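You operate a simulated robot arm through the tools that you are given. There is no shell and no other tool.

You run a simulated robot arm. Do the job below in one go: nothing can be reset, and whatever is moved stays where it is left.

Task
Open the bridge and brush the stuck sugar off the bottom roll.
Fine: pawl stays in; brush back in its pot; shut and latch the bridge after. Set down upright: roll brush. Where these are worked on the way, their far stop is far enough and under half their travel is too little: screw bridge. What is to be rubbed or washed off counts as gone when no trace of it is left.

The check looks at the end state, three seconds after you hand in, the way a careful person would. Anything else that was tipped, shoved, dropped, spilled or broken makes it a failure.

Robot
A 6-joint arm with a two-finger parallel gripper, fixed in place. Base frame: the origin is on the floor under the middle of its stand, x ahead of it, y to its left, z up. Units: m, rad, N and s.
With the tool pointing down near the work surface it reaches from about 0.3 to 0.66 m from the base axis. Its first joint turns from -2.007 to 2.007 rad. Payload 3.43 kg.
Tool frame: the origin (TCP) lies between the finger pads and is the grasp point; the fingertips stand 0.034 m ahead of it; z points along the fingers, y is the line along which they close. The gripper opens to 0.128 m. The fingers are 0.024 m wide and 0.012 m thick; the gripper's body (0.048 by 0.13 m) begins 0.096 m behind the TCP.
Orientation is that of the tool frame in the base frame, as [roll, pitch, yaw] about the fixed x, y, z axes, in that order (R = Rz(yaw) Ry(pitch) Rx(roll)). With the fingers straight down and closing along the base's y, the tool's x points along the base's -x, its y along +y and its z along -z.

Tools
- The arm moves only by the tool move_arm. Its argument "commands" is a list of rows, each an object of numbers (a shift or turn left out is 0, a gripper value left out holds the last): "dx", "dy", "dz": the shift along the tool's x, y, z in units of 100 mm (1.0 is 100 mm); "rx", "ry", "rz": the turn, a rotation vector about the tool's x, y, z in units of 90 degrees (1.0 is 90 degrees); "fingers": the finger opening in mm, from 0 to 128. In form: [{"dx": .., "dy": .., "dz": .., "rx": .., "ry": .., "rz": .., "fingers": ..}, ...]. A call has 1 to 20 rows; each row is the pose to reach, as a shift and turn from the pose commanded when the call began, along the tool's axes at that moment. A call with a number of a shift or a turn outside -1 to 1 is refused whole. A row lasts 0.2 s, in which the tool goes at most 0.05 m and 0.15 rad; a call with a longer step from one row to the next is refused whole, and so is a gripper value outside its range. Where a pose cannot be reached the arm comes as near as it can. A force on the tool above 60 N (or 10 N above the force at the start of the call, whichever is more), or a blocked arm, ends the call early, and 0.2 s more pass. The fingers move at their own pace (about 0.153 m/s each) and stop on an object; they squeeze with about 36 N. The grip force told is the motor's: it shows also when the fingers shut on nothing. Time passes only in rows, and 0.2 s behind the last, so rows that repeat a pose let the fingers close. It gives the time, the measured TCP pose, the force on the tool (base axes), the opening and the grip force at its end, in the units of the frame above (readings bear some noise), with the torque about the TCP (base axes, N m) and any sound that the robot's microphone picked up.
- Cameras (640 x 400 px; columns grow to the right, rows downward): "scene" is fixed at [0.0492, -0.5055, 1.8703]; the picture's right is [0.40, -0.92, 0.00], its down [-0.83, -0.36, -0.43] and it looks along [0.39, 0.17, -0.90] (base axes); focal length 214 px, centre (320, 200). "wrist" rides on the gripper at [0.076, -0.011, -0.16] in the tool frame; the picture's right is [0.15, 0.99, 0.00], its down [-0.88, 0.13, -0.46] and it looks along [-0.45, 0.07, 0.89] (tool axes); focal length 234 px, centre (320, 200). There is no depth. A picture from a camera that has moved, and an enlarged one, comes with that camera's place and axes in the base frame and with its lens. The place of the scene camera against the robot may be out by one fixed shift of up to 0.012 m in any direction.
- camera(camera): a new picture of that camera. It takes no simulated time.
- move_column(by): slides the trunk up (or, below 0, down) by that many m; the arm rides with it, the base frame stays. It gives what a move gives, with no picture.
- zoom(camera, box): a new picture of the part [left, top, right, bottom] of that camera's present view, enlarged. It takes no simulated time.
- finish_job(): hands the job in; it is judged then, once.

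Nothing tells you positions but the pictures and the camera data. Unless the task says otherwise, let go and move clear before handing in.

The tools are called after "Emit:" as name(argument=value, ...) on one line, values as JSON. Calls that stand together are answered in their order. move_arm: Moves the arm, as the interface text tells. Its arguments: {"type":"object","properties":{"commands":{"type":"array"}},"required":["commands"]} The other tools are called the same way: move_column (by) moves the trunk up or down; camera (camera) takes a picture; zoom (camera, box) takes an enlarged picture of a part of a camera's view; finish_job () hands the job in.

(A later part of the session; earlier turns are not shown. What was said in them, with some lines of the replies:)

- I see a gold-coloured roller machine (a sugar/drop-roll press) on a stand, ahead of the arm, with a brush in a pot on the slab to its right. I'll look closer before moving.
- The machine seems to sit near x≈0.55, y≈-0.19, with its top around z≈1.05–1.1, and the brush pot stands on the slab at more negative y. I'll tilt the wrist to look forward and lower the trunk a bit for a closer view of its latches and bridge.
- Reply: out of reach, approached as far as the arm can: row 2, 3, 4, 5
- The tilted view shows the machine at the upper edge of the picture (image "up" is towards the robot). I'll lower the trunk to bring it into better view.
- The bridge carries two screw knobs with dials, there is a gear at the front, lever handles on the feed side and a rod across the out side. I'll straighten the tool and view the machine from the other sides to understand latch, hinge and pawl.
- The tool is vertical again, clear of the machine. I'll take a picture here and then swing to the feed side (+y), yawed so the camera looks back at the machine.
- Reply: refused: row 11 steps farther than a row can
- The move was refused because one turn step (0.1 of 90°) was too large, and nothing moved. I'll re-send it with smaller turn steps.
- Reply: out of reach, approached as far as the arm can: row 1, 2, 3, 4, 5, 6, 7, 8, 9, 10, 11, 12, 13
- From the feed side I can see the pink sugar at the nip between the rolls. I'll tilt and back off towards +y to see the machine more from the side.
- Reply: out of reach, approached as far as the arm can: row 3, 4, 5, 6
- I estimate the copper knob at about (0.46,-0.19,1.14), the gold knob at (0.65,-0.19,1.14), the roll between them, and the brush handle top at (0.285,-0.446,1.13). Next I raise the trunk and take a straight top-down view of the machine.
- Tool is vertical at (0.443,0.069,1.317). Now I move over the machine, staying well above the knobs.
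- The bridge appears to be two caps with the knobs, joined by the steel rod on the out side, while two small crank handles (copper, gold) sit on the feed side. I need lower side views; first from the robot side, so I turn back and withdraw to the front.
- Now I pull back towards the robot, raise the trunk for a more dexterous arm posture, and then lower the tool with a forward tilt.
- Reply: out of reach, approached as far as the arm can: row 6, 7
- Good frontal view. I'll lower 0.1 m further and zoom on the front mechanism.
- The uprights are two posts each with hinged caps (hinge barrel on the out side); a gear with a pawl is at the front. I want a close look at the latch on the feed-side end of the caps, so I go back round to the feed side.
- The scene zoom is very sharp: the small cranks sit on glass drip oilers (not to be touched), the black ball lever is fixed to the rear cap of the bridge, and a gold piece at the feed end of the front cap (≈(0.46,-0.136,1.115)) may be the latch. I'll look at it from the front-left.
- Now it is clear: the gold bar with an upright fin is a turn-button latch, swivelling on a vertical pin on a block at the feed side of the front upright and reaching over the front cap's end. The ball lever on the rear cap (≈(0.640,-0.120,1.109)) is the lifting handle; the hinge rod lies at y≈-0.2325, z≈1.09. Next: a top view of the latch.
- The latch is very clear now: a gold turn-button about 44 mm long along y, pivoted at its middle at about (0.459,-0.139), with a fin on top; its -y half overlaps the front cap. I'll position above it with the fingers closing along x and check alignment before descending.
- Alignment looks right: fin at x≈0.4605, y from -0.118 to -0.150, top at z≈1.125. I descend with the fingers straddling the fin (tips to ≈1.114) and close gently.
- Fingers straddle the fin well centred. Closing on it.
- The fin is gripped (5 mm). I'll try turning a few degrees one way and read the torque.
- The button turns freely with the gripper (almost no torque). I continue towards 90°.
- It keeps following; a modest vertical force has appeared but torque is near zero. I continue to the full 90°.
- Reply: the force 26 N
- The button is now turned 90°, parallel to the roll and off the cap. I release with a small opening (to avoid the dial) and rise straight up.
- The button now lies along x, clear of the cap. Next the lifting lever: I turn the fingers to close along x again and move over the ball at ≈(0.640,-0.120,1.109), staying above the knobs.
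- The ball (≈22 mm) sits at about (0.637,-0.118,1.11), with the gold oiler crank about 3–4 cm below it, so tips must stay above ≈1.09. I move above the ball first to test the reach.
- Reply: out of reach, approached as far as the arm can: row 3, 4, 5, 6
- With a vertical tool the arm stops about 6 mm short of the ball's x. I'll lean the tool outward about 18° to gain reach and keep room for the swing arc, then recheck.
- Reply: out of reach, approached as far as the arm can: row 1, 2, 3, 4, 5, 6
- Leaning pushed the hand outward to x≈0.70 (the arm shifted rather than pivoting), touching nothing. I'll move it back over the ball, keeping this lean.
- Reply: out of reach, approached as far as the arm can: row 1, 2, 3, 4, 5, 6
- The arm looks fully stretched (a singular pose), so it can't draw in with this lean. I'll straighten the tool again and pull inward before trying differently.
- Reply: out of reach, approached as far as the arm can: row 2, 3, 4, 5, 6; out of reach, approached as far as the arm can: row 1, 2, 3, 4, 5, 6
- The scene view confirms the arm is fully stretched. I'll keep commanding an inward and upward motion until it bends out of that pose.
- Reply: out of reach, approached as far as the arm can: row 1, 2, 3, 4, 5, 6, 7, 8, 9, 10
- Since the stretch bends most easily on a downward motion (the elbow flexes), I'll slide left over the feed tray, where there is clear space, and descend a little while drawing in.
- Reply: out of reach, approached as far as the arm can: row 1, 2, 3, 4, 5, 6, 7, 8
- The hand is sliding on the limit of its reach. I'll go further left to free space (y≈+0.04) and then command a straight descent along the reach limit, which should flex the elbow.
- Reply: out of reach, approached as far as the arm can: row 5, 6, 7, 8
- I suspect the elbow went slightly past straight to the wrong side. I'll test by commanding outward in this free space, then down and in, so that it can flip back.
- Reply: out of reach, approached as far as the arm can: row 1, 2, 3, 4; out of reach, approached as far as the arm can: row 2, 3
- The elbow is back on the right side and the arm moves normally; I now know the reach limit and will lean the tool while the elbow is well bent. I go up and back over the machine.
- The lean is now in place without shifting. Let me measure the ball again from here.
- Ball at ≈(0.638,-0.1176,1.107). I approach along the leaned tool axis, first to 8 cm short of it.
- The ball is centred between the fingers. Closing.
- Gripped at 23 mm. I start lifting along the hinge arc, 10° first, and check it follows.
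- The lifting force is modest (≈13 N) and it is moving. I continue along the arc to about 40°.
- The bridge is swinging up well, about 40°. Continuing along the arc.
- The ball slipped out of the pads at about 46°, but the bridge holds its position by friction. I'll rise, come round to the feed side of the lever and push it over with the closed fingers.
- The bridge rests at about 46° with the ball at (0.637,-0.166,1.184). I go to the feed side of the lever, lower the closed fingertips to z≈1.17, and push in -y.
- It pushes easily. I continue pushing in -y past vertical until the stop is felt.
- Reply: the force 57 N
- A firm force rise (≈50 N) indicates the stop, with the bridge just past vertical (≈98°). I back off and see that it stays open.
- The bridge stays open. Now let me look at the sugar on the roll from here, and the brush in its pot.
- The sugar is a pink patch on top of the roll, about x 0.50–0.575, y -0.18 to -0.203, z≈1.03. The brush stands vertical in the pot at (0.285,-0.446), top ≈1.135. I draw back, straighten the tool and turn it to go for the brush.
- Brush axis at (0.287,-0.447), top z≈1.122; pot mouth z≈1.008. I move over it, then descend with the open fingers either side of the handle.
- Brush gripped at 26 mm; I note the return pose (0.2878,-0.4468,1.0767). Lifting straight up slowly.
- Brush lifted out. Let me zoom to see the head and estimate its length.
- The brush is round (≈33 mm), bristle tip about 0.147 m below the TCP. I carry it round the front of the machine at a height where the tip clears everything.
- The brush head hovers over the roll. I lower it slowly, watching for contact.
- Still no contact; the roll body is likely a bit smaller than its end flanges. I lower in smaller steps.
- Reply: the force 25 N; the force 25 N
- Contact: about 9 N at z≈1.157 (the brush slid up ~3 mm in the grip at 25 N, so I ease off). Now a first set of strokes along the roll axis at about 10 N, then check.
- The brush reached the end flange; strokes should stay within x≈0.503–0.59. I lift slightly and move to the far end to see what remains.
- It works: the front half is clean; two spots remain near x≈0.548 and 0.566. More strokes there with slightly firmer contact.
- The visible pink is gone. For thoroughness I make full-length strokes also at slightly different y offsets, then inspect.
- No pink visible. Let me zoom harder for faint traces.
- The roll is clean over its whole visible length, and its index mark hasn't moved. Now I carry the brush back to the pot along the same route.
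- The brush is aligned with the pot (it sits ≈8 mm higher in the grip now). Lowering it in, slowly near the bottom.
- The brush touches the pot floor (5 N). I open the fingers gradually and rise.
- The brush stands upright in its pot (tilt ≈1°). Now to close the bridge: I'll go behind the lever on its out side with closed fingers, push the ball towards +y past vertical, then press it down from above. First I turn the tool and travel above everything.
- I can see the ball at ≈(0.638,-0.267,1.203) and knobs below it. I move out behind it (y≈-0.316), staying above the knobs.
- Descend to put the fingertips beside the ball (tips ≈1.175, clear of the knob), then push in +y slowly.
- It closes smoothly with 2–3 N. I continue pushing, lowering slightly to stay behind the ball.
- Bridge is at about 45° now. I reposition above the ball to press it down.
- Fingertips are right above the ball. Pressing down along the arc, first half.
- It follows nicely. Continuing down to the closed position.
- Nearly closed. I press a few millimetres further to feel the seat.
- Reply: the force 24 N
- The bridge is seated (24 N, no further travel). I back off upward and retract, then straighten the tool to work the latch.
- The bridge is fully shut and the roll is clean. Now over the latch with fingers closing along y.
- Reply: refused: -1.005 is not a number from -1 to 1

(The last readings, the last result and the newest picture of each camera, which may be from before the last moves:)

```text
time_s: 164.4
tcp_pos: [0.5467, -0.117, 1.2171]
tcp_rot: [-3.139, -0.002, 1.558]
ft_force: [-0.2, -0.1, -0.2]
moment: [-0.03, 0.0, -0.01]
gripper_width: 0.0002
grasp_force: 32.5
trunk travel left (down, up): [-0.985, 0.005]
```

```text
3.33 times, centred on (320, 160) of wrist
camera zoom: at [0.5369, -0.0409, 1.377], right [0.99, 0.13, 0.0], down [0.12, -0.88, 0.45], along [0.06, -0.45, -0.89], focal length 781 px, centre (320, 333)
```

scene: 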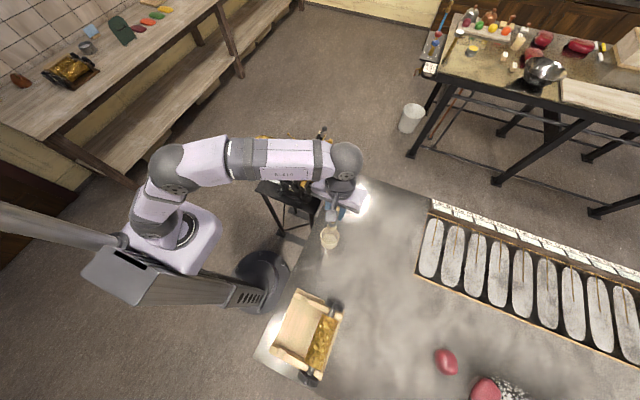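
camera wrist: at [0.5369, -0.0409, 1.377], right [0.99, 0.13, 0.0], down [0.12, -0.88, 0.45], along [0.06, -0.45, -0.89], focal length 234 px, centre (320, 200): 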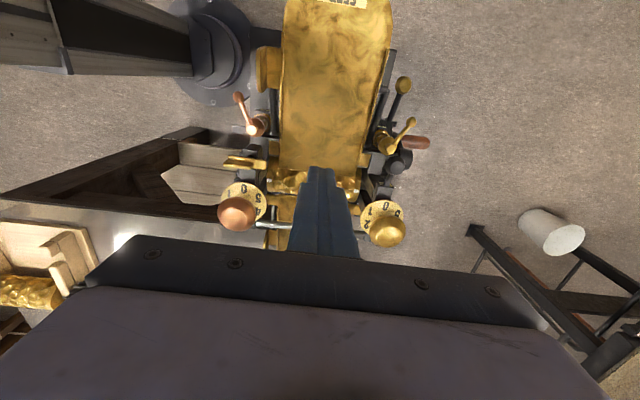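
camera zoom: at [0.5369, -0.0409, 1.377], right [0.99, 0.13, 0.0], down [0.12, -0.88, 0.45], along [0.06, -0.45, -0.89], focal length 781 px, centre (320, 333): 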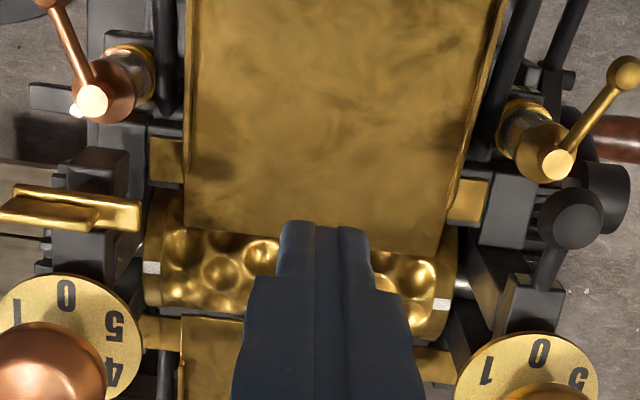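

The turn value was slightly out of range; nothing moved. Re-sending with -1.0.

Emit:
move_arm(commands=[{"rz": -0.08, "dz": -0.2}, {"rz": -0.17, "dz": -0.4}, {"rz": -0.26, "dz": -0.4, "dy": -0.2}, {"rz": -0.35, "dz": -0.4, "dy": -0.4}, {"rz": -0.44, "dz": -0.4, "dy": -0.6}, {"rz": -0.53, "dz": -0.4, "dy": -0.8}, {"rz": -0.62, "dz": -0.4, "dy": -0.87, "dx": -0.1}, {"rz": -0.71, "dz": -0.4, "dy": -0.87, "dx": -0.2}, {"rz": -0.8, "dz": -0.4, "dy": -0.87, "dx": -0.21}, {"rz": -0.89, "dz": -0.4, "dy": -0.87, "dx": -0.21}, {"rz": -0.97, "dz": -0.4, "dy": -0.87, "dx": -0.21, "fingers": 16}, {"rz": -1.0, "dz": -0.4, "dy": -0.87, "dx": -0.21}, {"rz": -1.0, "dz": -0.4, "dy": -0.87, "dx": -0.21}])

Emit:
camera(camera="wrist")

Emit:
zoom(camera="wrist", box=[250, 100, 390, 220])

```text
time_s: 167.2
tcp_pos: [0.46, -0.1374, 1.257]
tcp_rot: [3.141, 0.002, 3.13]
ft_force: [-0.2, 0.3, 0.3]
moment: [-0.01, 0.0, 0.01]
gripper_width: 0.016
grasp_force: 0.1
trunk travel left (down, up): [-0.985, 0.005]
```

```text
taken
camera wrist: at [0.383, -0.1477, 1.4167], right [-0.14, 0.99, 0.0], down [0.88, 0.12, 0.46], along [0.45, 0.06, -0.89], focal length 234 px, centre (320, 200)
```

wrist: 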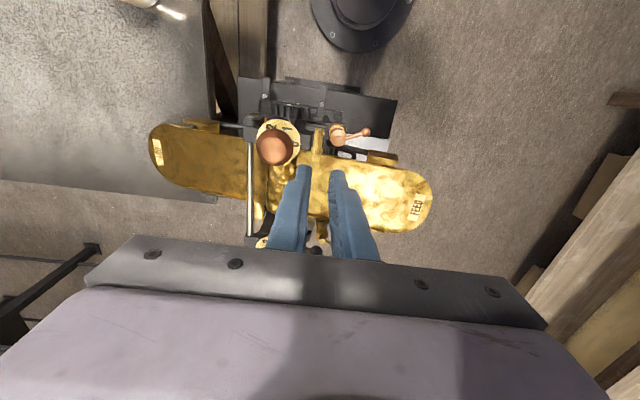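

```text
3.33 times, centred on (320, 160) of wrist
camera zoom: at [0.383, -0.1477, 1.4167], right [-0.14, 0.99, 0.0], down [0.88, 0.12, 0.46], along [0.45, 0.06, -0.89], focal length 781 px, centre (320, 333)
```

zoom: 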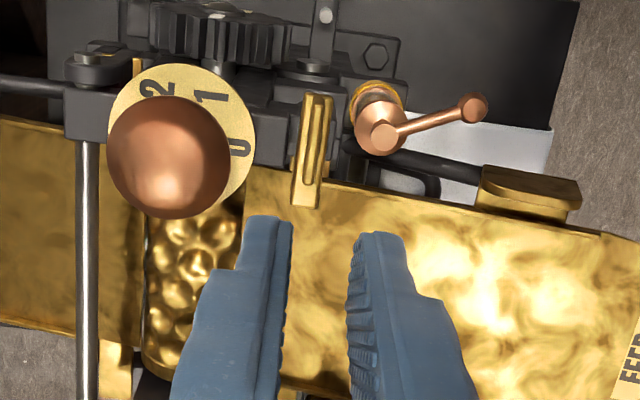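

The fin lies along x at y≈-0.141. I align, keep the opening small (12 mm) because of the dial, and descend onto it.

Emit:
move_arm(commands=[{"dy": -0.033, "dz": 0.3, "fingers": 12}, {"dy": -0.033, "dz": 0.6}, {"dy": -0.033, "dz": 0.8}, {"dy": -0.033, "dz": 0.9}, {"dy": -0.033, "dz": 0.9}])

Emit:
zoom(camera="wrist", box=[260, 110, 380, 220])

```text
time_s: 168.4
tcp_pos: [0.459, -0.1402, 1.1683]
tcp_rot: [3.14, 0.0, 3.129]
ft_force: [-0.1, -0.8, 0.0]
moment: [0.0, 0.02, 0.0]
gripper_width: 0.0118
grasp_force: 0.1
trunk travel left (down, up): [-0.985, 0.005]
```

```text
3.64 times, centred on (320, 165) of wrist
camera zoom: at [0.3826, -0.1508, 1.3272], right [-0.13, 0.99, 0.0], down [0.88, 0.12, 0.46], along [0.45, 0.06, -0.89], focal length 852 px, centre (320, 327)
```

zoom: 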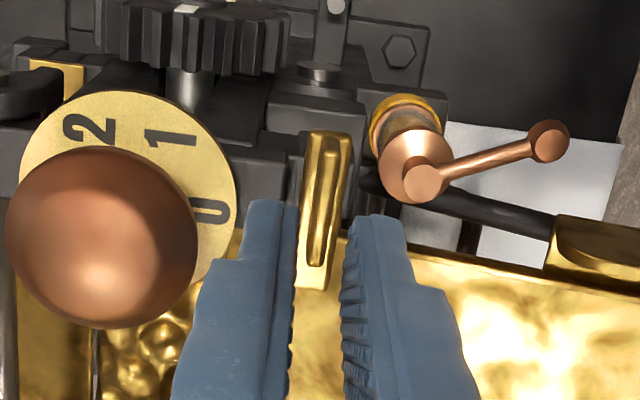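

Emit:
move_arm(commands=[{"dz": 0.1}, {"dz": 0.2}, {"dz": 0.2}])

Emit:
zoom(camera="wrist", box=[260, 110, 380, 220])

```text
time_s: 169.2
tcp_pos: [0.4601, -0.1386, 1.1468]
tcp_rot: [3.141, -0.001, 3.13]
ft_force: [0.4, -0.3, 0.2]
moment: [0.03, 0.02, -0.02]
gripper_width: 0.012
grasp_force: 0.1
trunk travel left (down, up): [-0.985, 0.005]
```

```text
3.64 times, centred on (320, 165) of wrist
camera zoom: at [0.3827, -0.1501, 1.3071], right [-0.13, 0.99, 0.0], down [0.88, 0.12, 0.46], along [0.45, 0.06, -0.89], focal length 852 px, centre (320, 327)
```

zoom: 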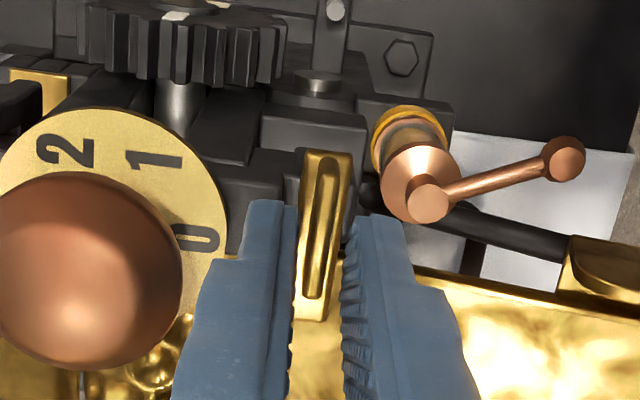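

Fin is between the pads. Close and turn back by 90° in stages.

Emit:
move_arm(commands=[{"fingers": 5}, {"fingers": 0}, {"fingers": 0}])

Emit:
move_arm(commands=[{"rz": 0.08}, {"rz": 0.16}, {"rz": 0.24}, {"rz": 0.32}, {"rz": 0.4}, {"rz": 0.48}, {"rz": 0.48}])

Emit:
zoom(camera="wrist", box=[260, 110, 380, 220])

```text
time_s: 170.0
tcp_pos: [0.4588, -0.1401, 1.1475]
tcp_rot: [3.138, 0.0, 3.129]
ft_force: [-0.6, -2.5, -1.5]
moment: [-0.11, -0.16, -0.01]
gripper_width: 0.0051
grasp_force: 39.7
trunk travel left (down, up): [-0.985, 0.005]
```

```text
time_s: 171.6
tcp_pos: [0.4606, -0.1391, 1.1468]
tcp_rot: [3.139, -0.005, 2.374]
ft_force: [-0.3, 2.4, -2.9]
moment: [0.04, 0.02, -0.02]
gripper_width: 0.0046
grasp_force: 39.1
trunk travel left (down, up): [-0.985, 0.005]
```

```text
3.64 times, centred on (320, 165) of wrist
camera zoom: at [0.3969, -0.095, 1.3073], right [0.58, 0.81, 0.0], down [0.72, -0.52, 0.45], along [0.37, -0.26, -0.89], focal length 852 px, centre (320, 327)
```

zoom: 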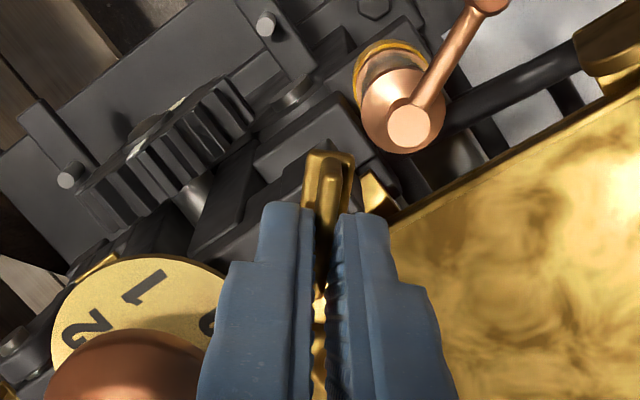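

Emit:
move_arm(commands=[{"rz": 0.08}, {"rz": 0.16}, {"rz": 0.24}, {"rz": 0.32}, {"rz": 0.4}, {"rz": 0.48}, {"rz": 0.51}, {"rz": 0.51}])

Emit:
zoom(camera="wrist", box=[260, 110, 380, 220])

```text
time_s: 173.4
tcp_pos: [0.461, -0.1384, 1.1472]
tcp_rot: [3.141, -0.002, 1.572]
ft_force: [3.0, 6.0, 1.2]
moment: [1.26, -0.13, -0.01]
gripper_width: 0.005
grasp_force: 39.6
trunk travel left (down, up): [-0.985, 0.005]
```

```text
3.64 times, centred on (320, 165) of wrist
camera zoom: at [0.4486, -0.0632, 1.3072], right [0.99, 0.15, 0.0], down [0.13, -0.88, 0.45], along [0.07, -0.45, -0.89], focal length 852 px, centre (320, 327)
```

zoom: 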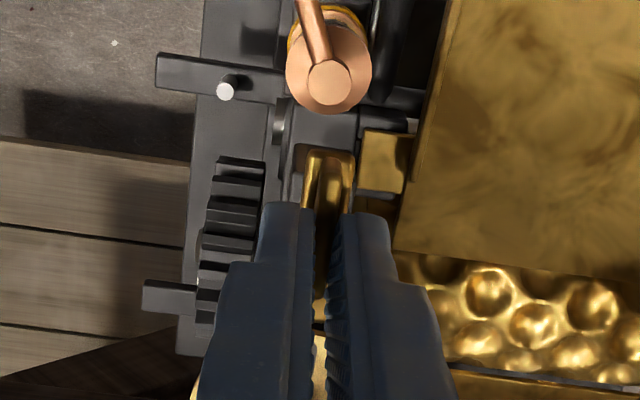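

The latch is back at its original orientation over the cap. I release and rise.

Emit:
move_arm(commands=[{"fingers": 10}, {"fingers": 20}, {"fingers": 24}, {"dz": -0.2}, {"dz": -0.6}, {"dz": -1.0}, {"dz": -1.0}])

Emit:
zoom(camera="wrist", box=[260, 110, 380, 220])

Emit:
zoom(camera="scene", box=[265, 110, 335, 200])

```text
time_s: 175.0
tcp_pos: [0.4615, -0.1423, 1.2465]
tcp_rot: [3.141, -0.002, 1.575]
ft_force: [0.2, -0.3, -0.4]
moment: [0.03, -0.03, 0.0]
gripper_width: 0.0239
grasp_force: 0.1
trunk travel left (down, up): [-0.985, 0.005]
```

```text
3.64 times, centred on (320, 165) of wrist
camera zoom: at [0.4487, -0.0655, 1.4068], right [0.99, 0.15, 0.0], down [0.13, -0.88, 0.45], along [0.07, -0.45, -0.89], focal length 852 px, centre (320, 327)
```

zoom: 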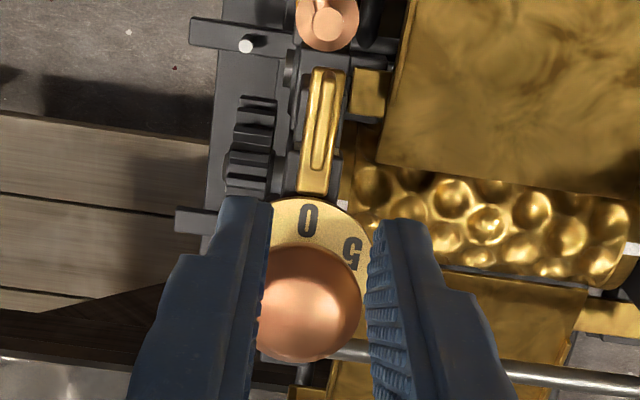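

```text
4.44 times, centred on (300, 155) of scene
camera zoom: at [0.0492, -0.5055, 1.8703], right [0.4, -0.92, 0.0], down [-0.83, -0.36, -0.43], along [0.39, 0.17, -0.9], focal length 953 px, centre (409, 400)
```

zoom: 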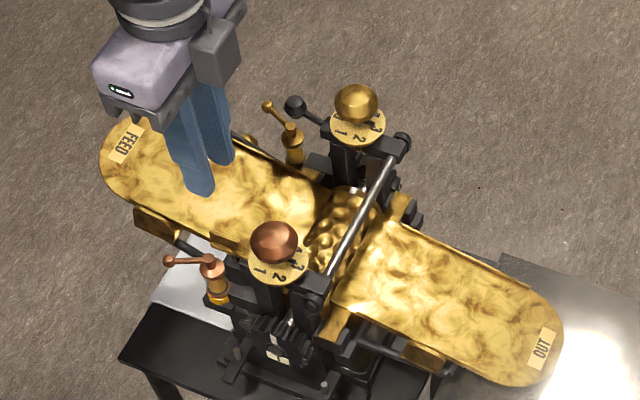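

The latch is closed over the cap exactly as at the start, and dials and oiler cranks look unchanged. I retreat to a clear position and do final checks of roll, pawl, latch and brush.

Emit:
move_arm(commands=[{"dy": -0.2, "dz": -0.1, "dx": 0.1, "rz": -0.09}, {"dy": -0.4, "dz": -0.2, "dx": 0.2, "rz": -0.18}, {"dy": -0.6, "dz": -0.2, "dx": 0.3, "rz": -0.27}, {"dy": -0.8, "dz": -0.2, "dx": 0.4, "rz": -0.36}, {"dy": -0.9, "dz": -0.2, "dx": 0.4, "rz": -0.45}, {"dy": -0.9, "dz": -0.2, "dx": 0.4, "rz": -0.54}, {"dy": -0.9, "dz": -0.2, "dx": 0.4, "rz": -0.63}, {"dy": -0.9, "dz": -0.2, "dx": 0.4, "rz": -0.72}, {"dy": -0.9, "dz": -0.2, "dx": 0.4, "rz": -0.81}, {"dy": -0.9, "dz": -0.2, "dx": 0.4, "rz": -0.9}, {"dy": -0.9, "dz": -0.2, "dx": 0.4, "rz": -0.99, "fingers": 100}, {"dy": -0.9, "dz": -0.2, "dx": 0.4, "rz": -0.99}])

Emit:
camera(camera="wrist")

Emit:
camera(camera="scene")

Emit:
zoom(camera="scene", box=[275, 130, 335, 190])

Emit:
zoom(camera="scene", box=[310, 215, 350, 255])

```text
time_s: 177.6
tcp_pos: [0.3697, -0.0992, 1.2664]
tcp_rot: [3.138, 0.0, 3.132]
ft_force: [0.3, -0.1, 0.3]
moment: [0.0, 0.02, 0.02]
gripper_width: 0.0999
grasp_force: 0.1
trunk travel left (down, up): [-0.985, 0.005]
```

```text
taken
camera wrist: at [0.2929, -0.1108, 1.4268], right [-0.14, 0.99, 0.0], down [0.88, 0.12, 0.46], along [0.45, 0.06, -0.89], focal length 234 px, centre (320, 200)
```

wrist: 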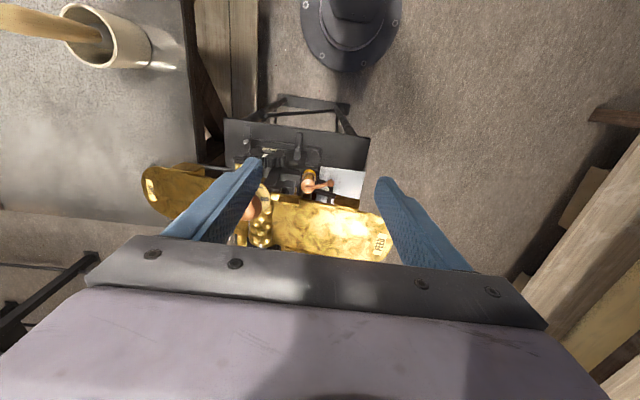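

```text
taken
```

scene: 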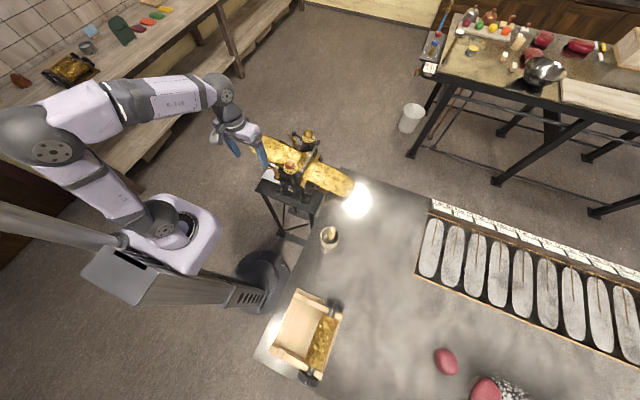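

```text
6.67 times, centred on (305, 160) of scene
camera zoom: at [0.0492, -0.5055, 1.8703], right [0.4, -0.92, 0.0], down [-0.83, -0.36, -0.43], along [0.39, 0.17, -0.9], focal length 1430 px, centre (420, 467)
```

zoom: 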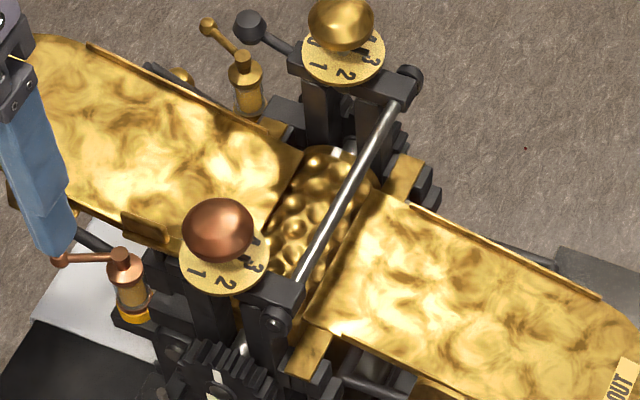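

```text
10.00 times, centred on (330, 235) of scene
camera zoom: at [0.0492, -0.5055, 1.8703], right [0.4, -0.92, 0.0], down [-0.83, -0.36, -0.43], along [0.39, 0.17, -0.9], focal length 2145 px, centre (220, -150)
```

zoom: 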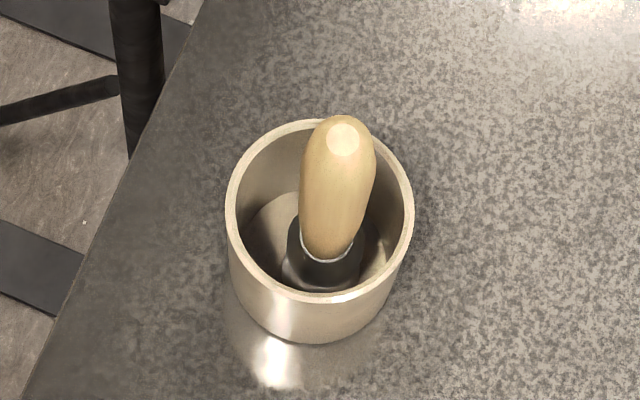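

Emit:
zoom(camera="wrist", box=[225, 115, 345, 215])

Emit:
zoom(camera="scene", box=[270, 165, 320, 205])

```text
4.00 times, centred on (285, 165) of wrist
camera zoom: at [0.2929, -0.1108, 1.4268], right [-0.14, 0.99, 0.0], down [0.88, 0.12, 0.46], along [0.45, 0.06, -0.89], focal length 937 px, centre (460, 340)
```

zoom: 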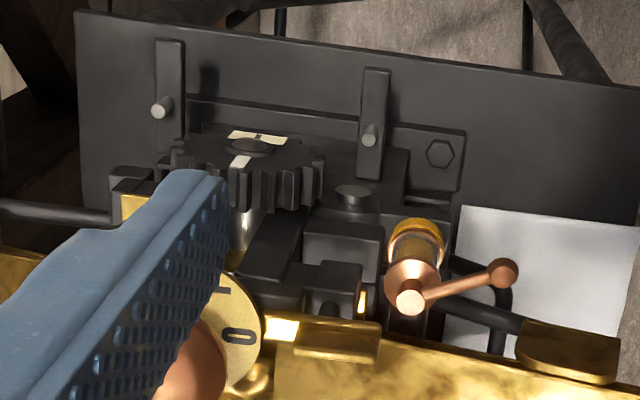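

```text
10.00 times, centred on (295, 185) of scene
camera zoom: at [0.0492, -0.5055, 1.8703], right [0.4, -0.92, 0.0], down [-0.83, -0.36, -0.43], along [0.39, 0.17, -0.9], focal length 2145 px, centre (570, 350)
```

zoom: 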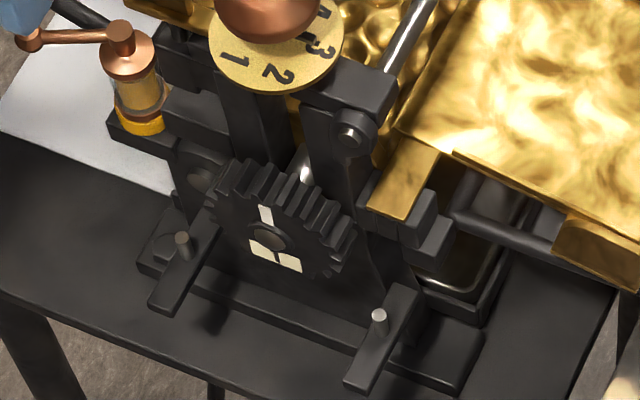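

Everything is in order: roll clean, index marks and pawl unchanged, bridge shut with the latch across, brush upright in its pot. I draw the arm a little further clear and hand in.

Emit:
move_arm(commands=[{"dz": -0.2, "dx": 0.2}, {"dz": -0.4, "dx": 0.3}, {"dz": -0.5, "dx": 0.3}, {"dz": -0.5, "dx": 0.3}])

Emit:
finish_job()

```text
time_s: 178.6
tcp_pos: [0.3394, -0.0997, 1.3167]
tcp_rot: [3.141, 0.001, 3.129]
ft_force: [0.1, -0.2, 0.1]
moment: [-0.03, 0.0, 0.03]
gripper_width: 0.1002
grasp_force: 0.0
trunk travel left (down, up): [-0.985, 0.005]
```

```text
The job is handed in.
```

I brushed the sugar off the bottom roll and handed the job in. The pictures taken at the end show no pink left anywhere visible on the roll.

- **Bridge:** I opened it past vertical to its stop (about 98° by my estimate). Afterwards I pressed it shut until it seated and turned the latch back over the cap.
- **Brush:** it stands upright in its pot (about 1° off vertical), a few millimetres from where it started.
- **Pawl:** I never touched it, and the marks on the roll and gear look the same as at the start.
- **Everything else:** the dials, oiler cranks and pot look unchanged in the last pictures.

The lever ball slipped out of the gripper once, with the bridge about half open. The bridge held its position, so I pushed it the rest of the way with closed fingers.
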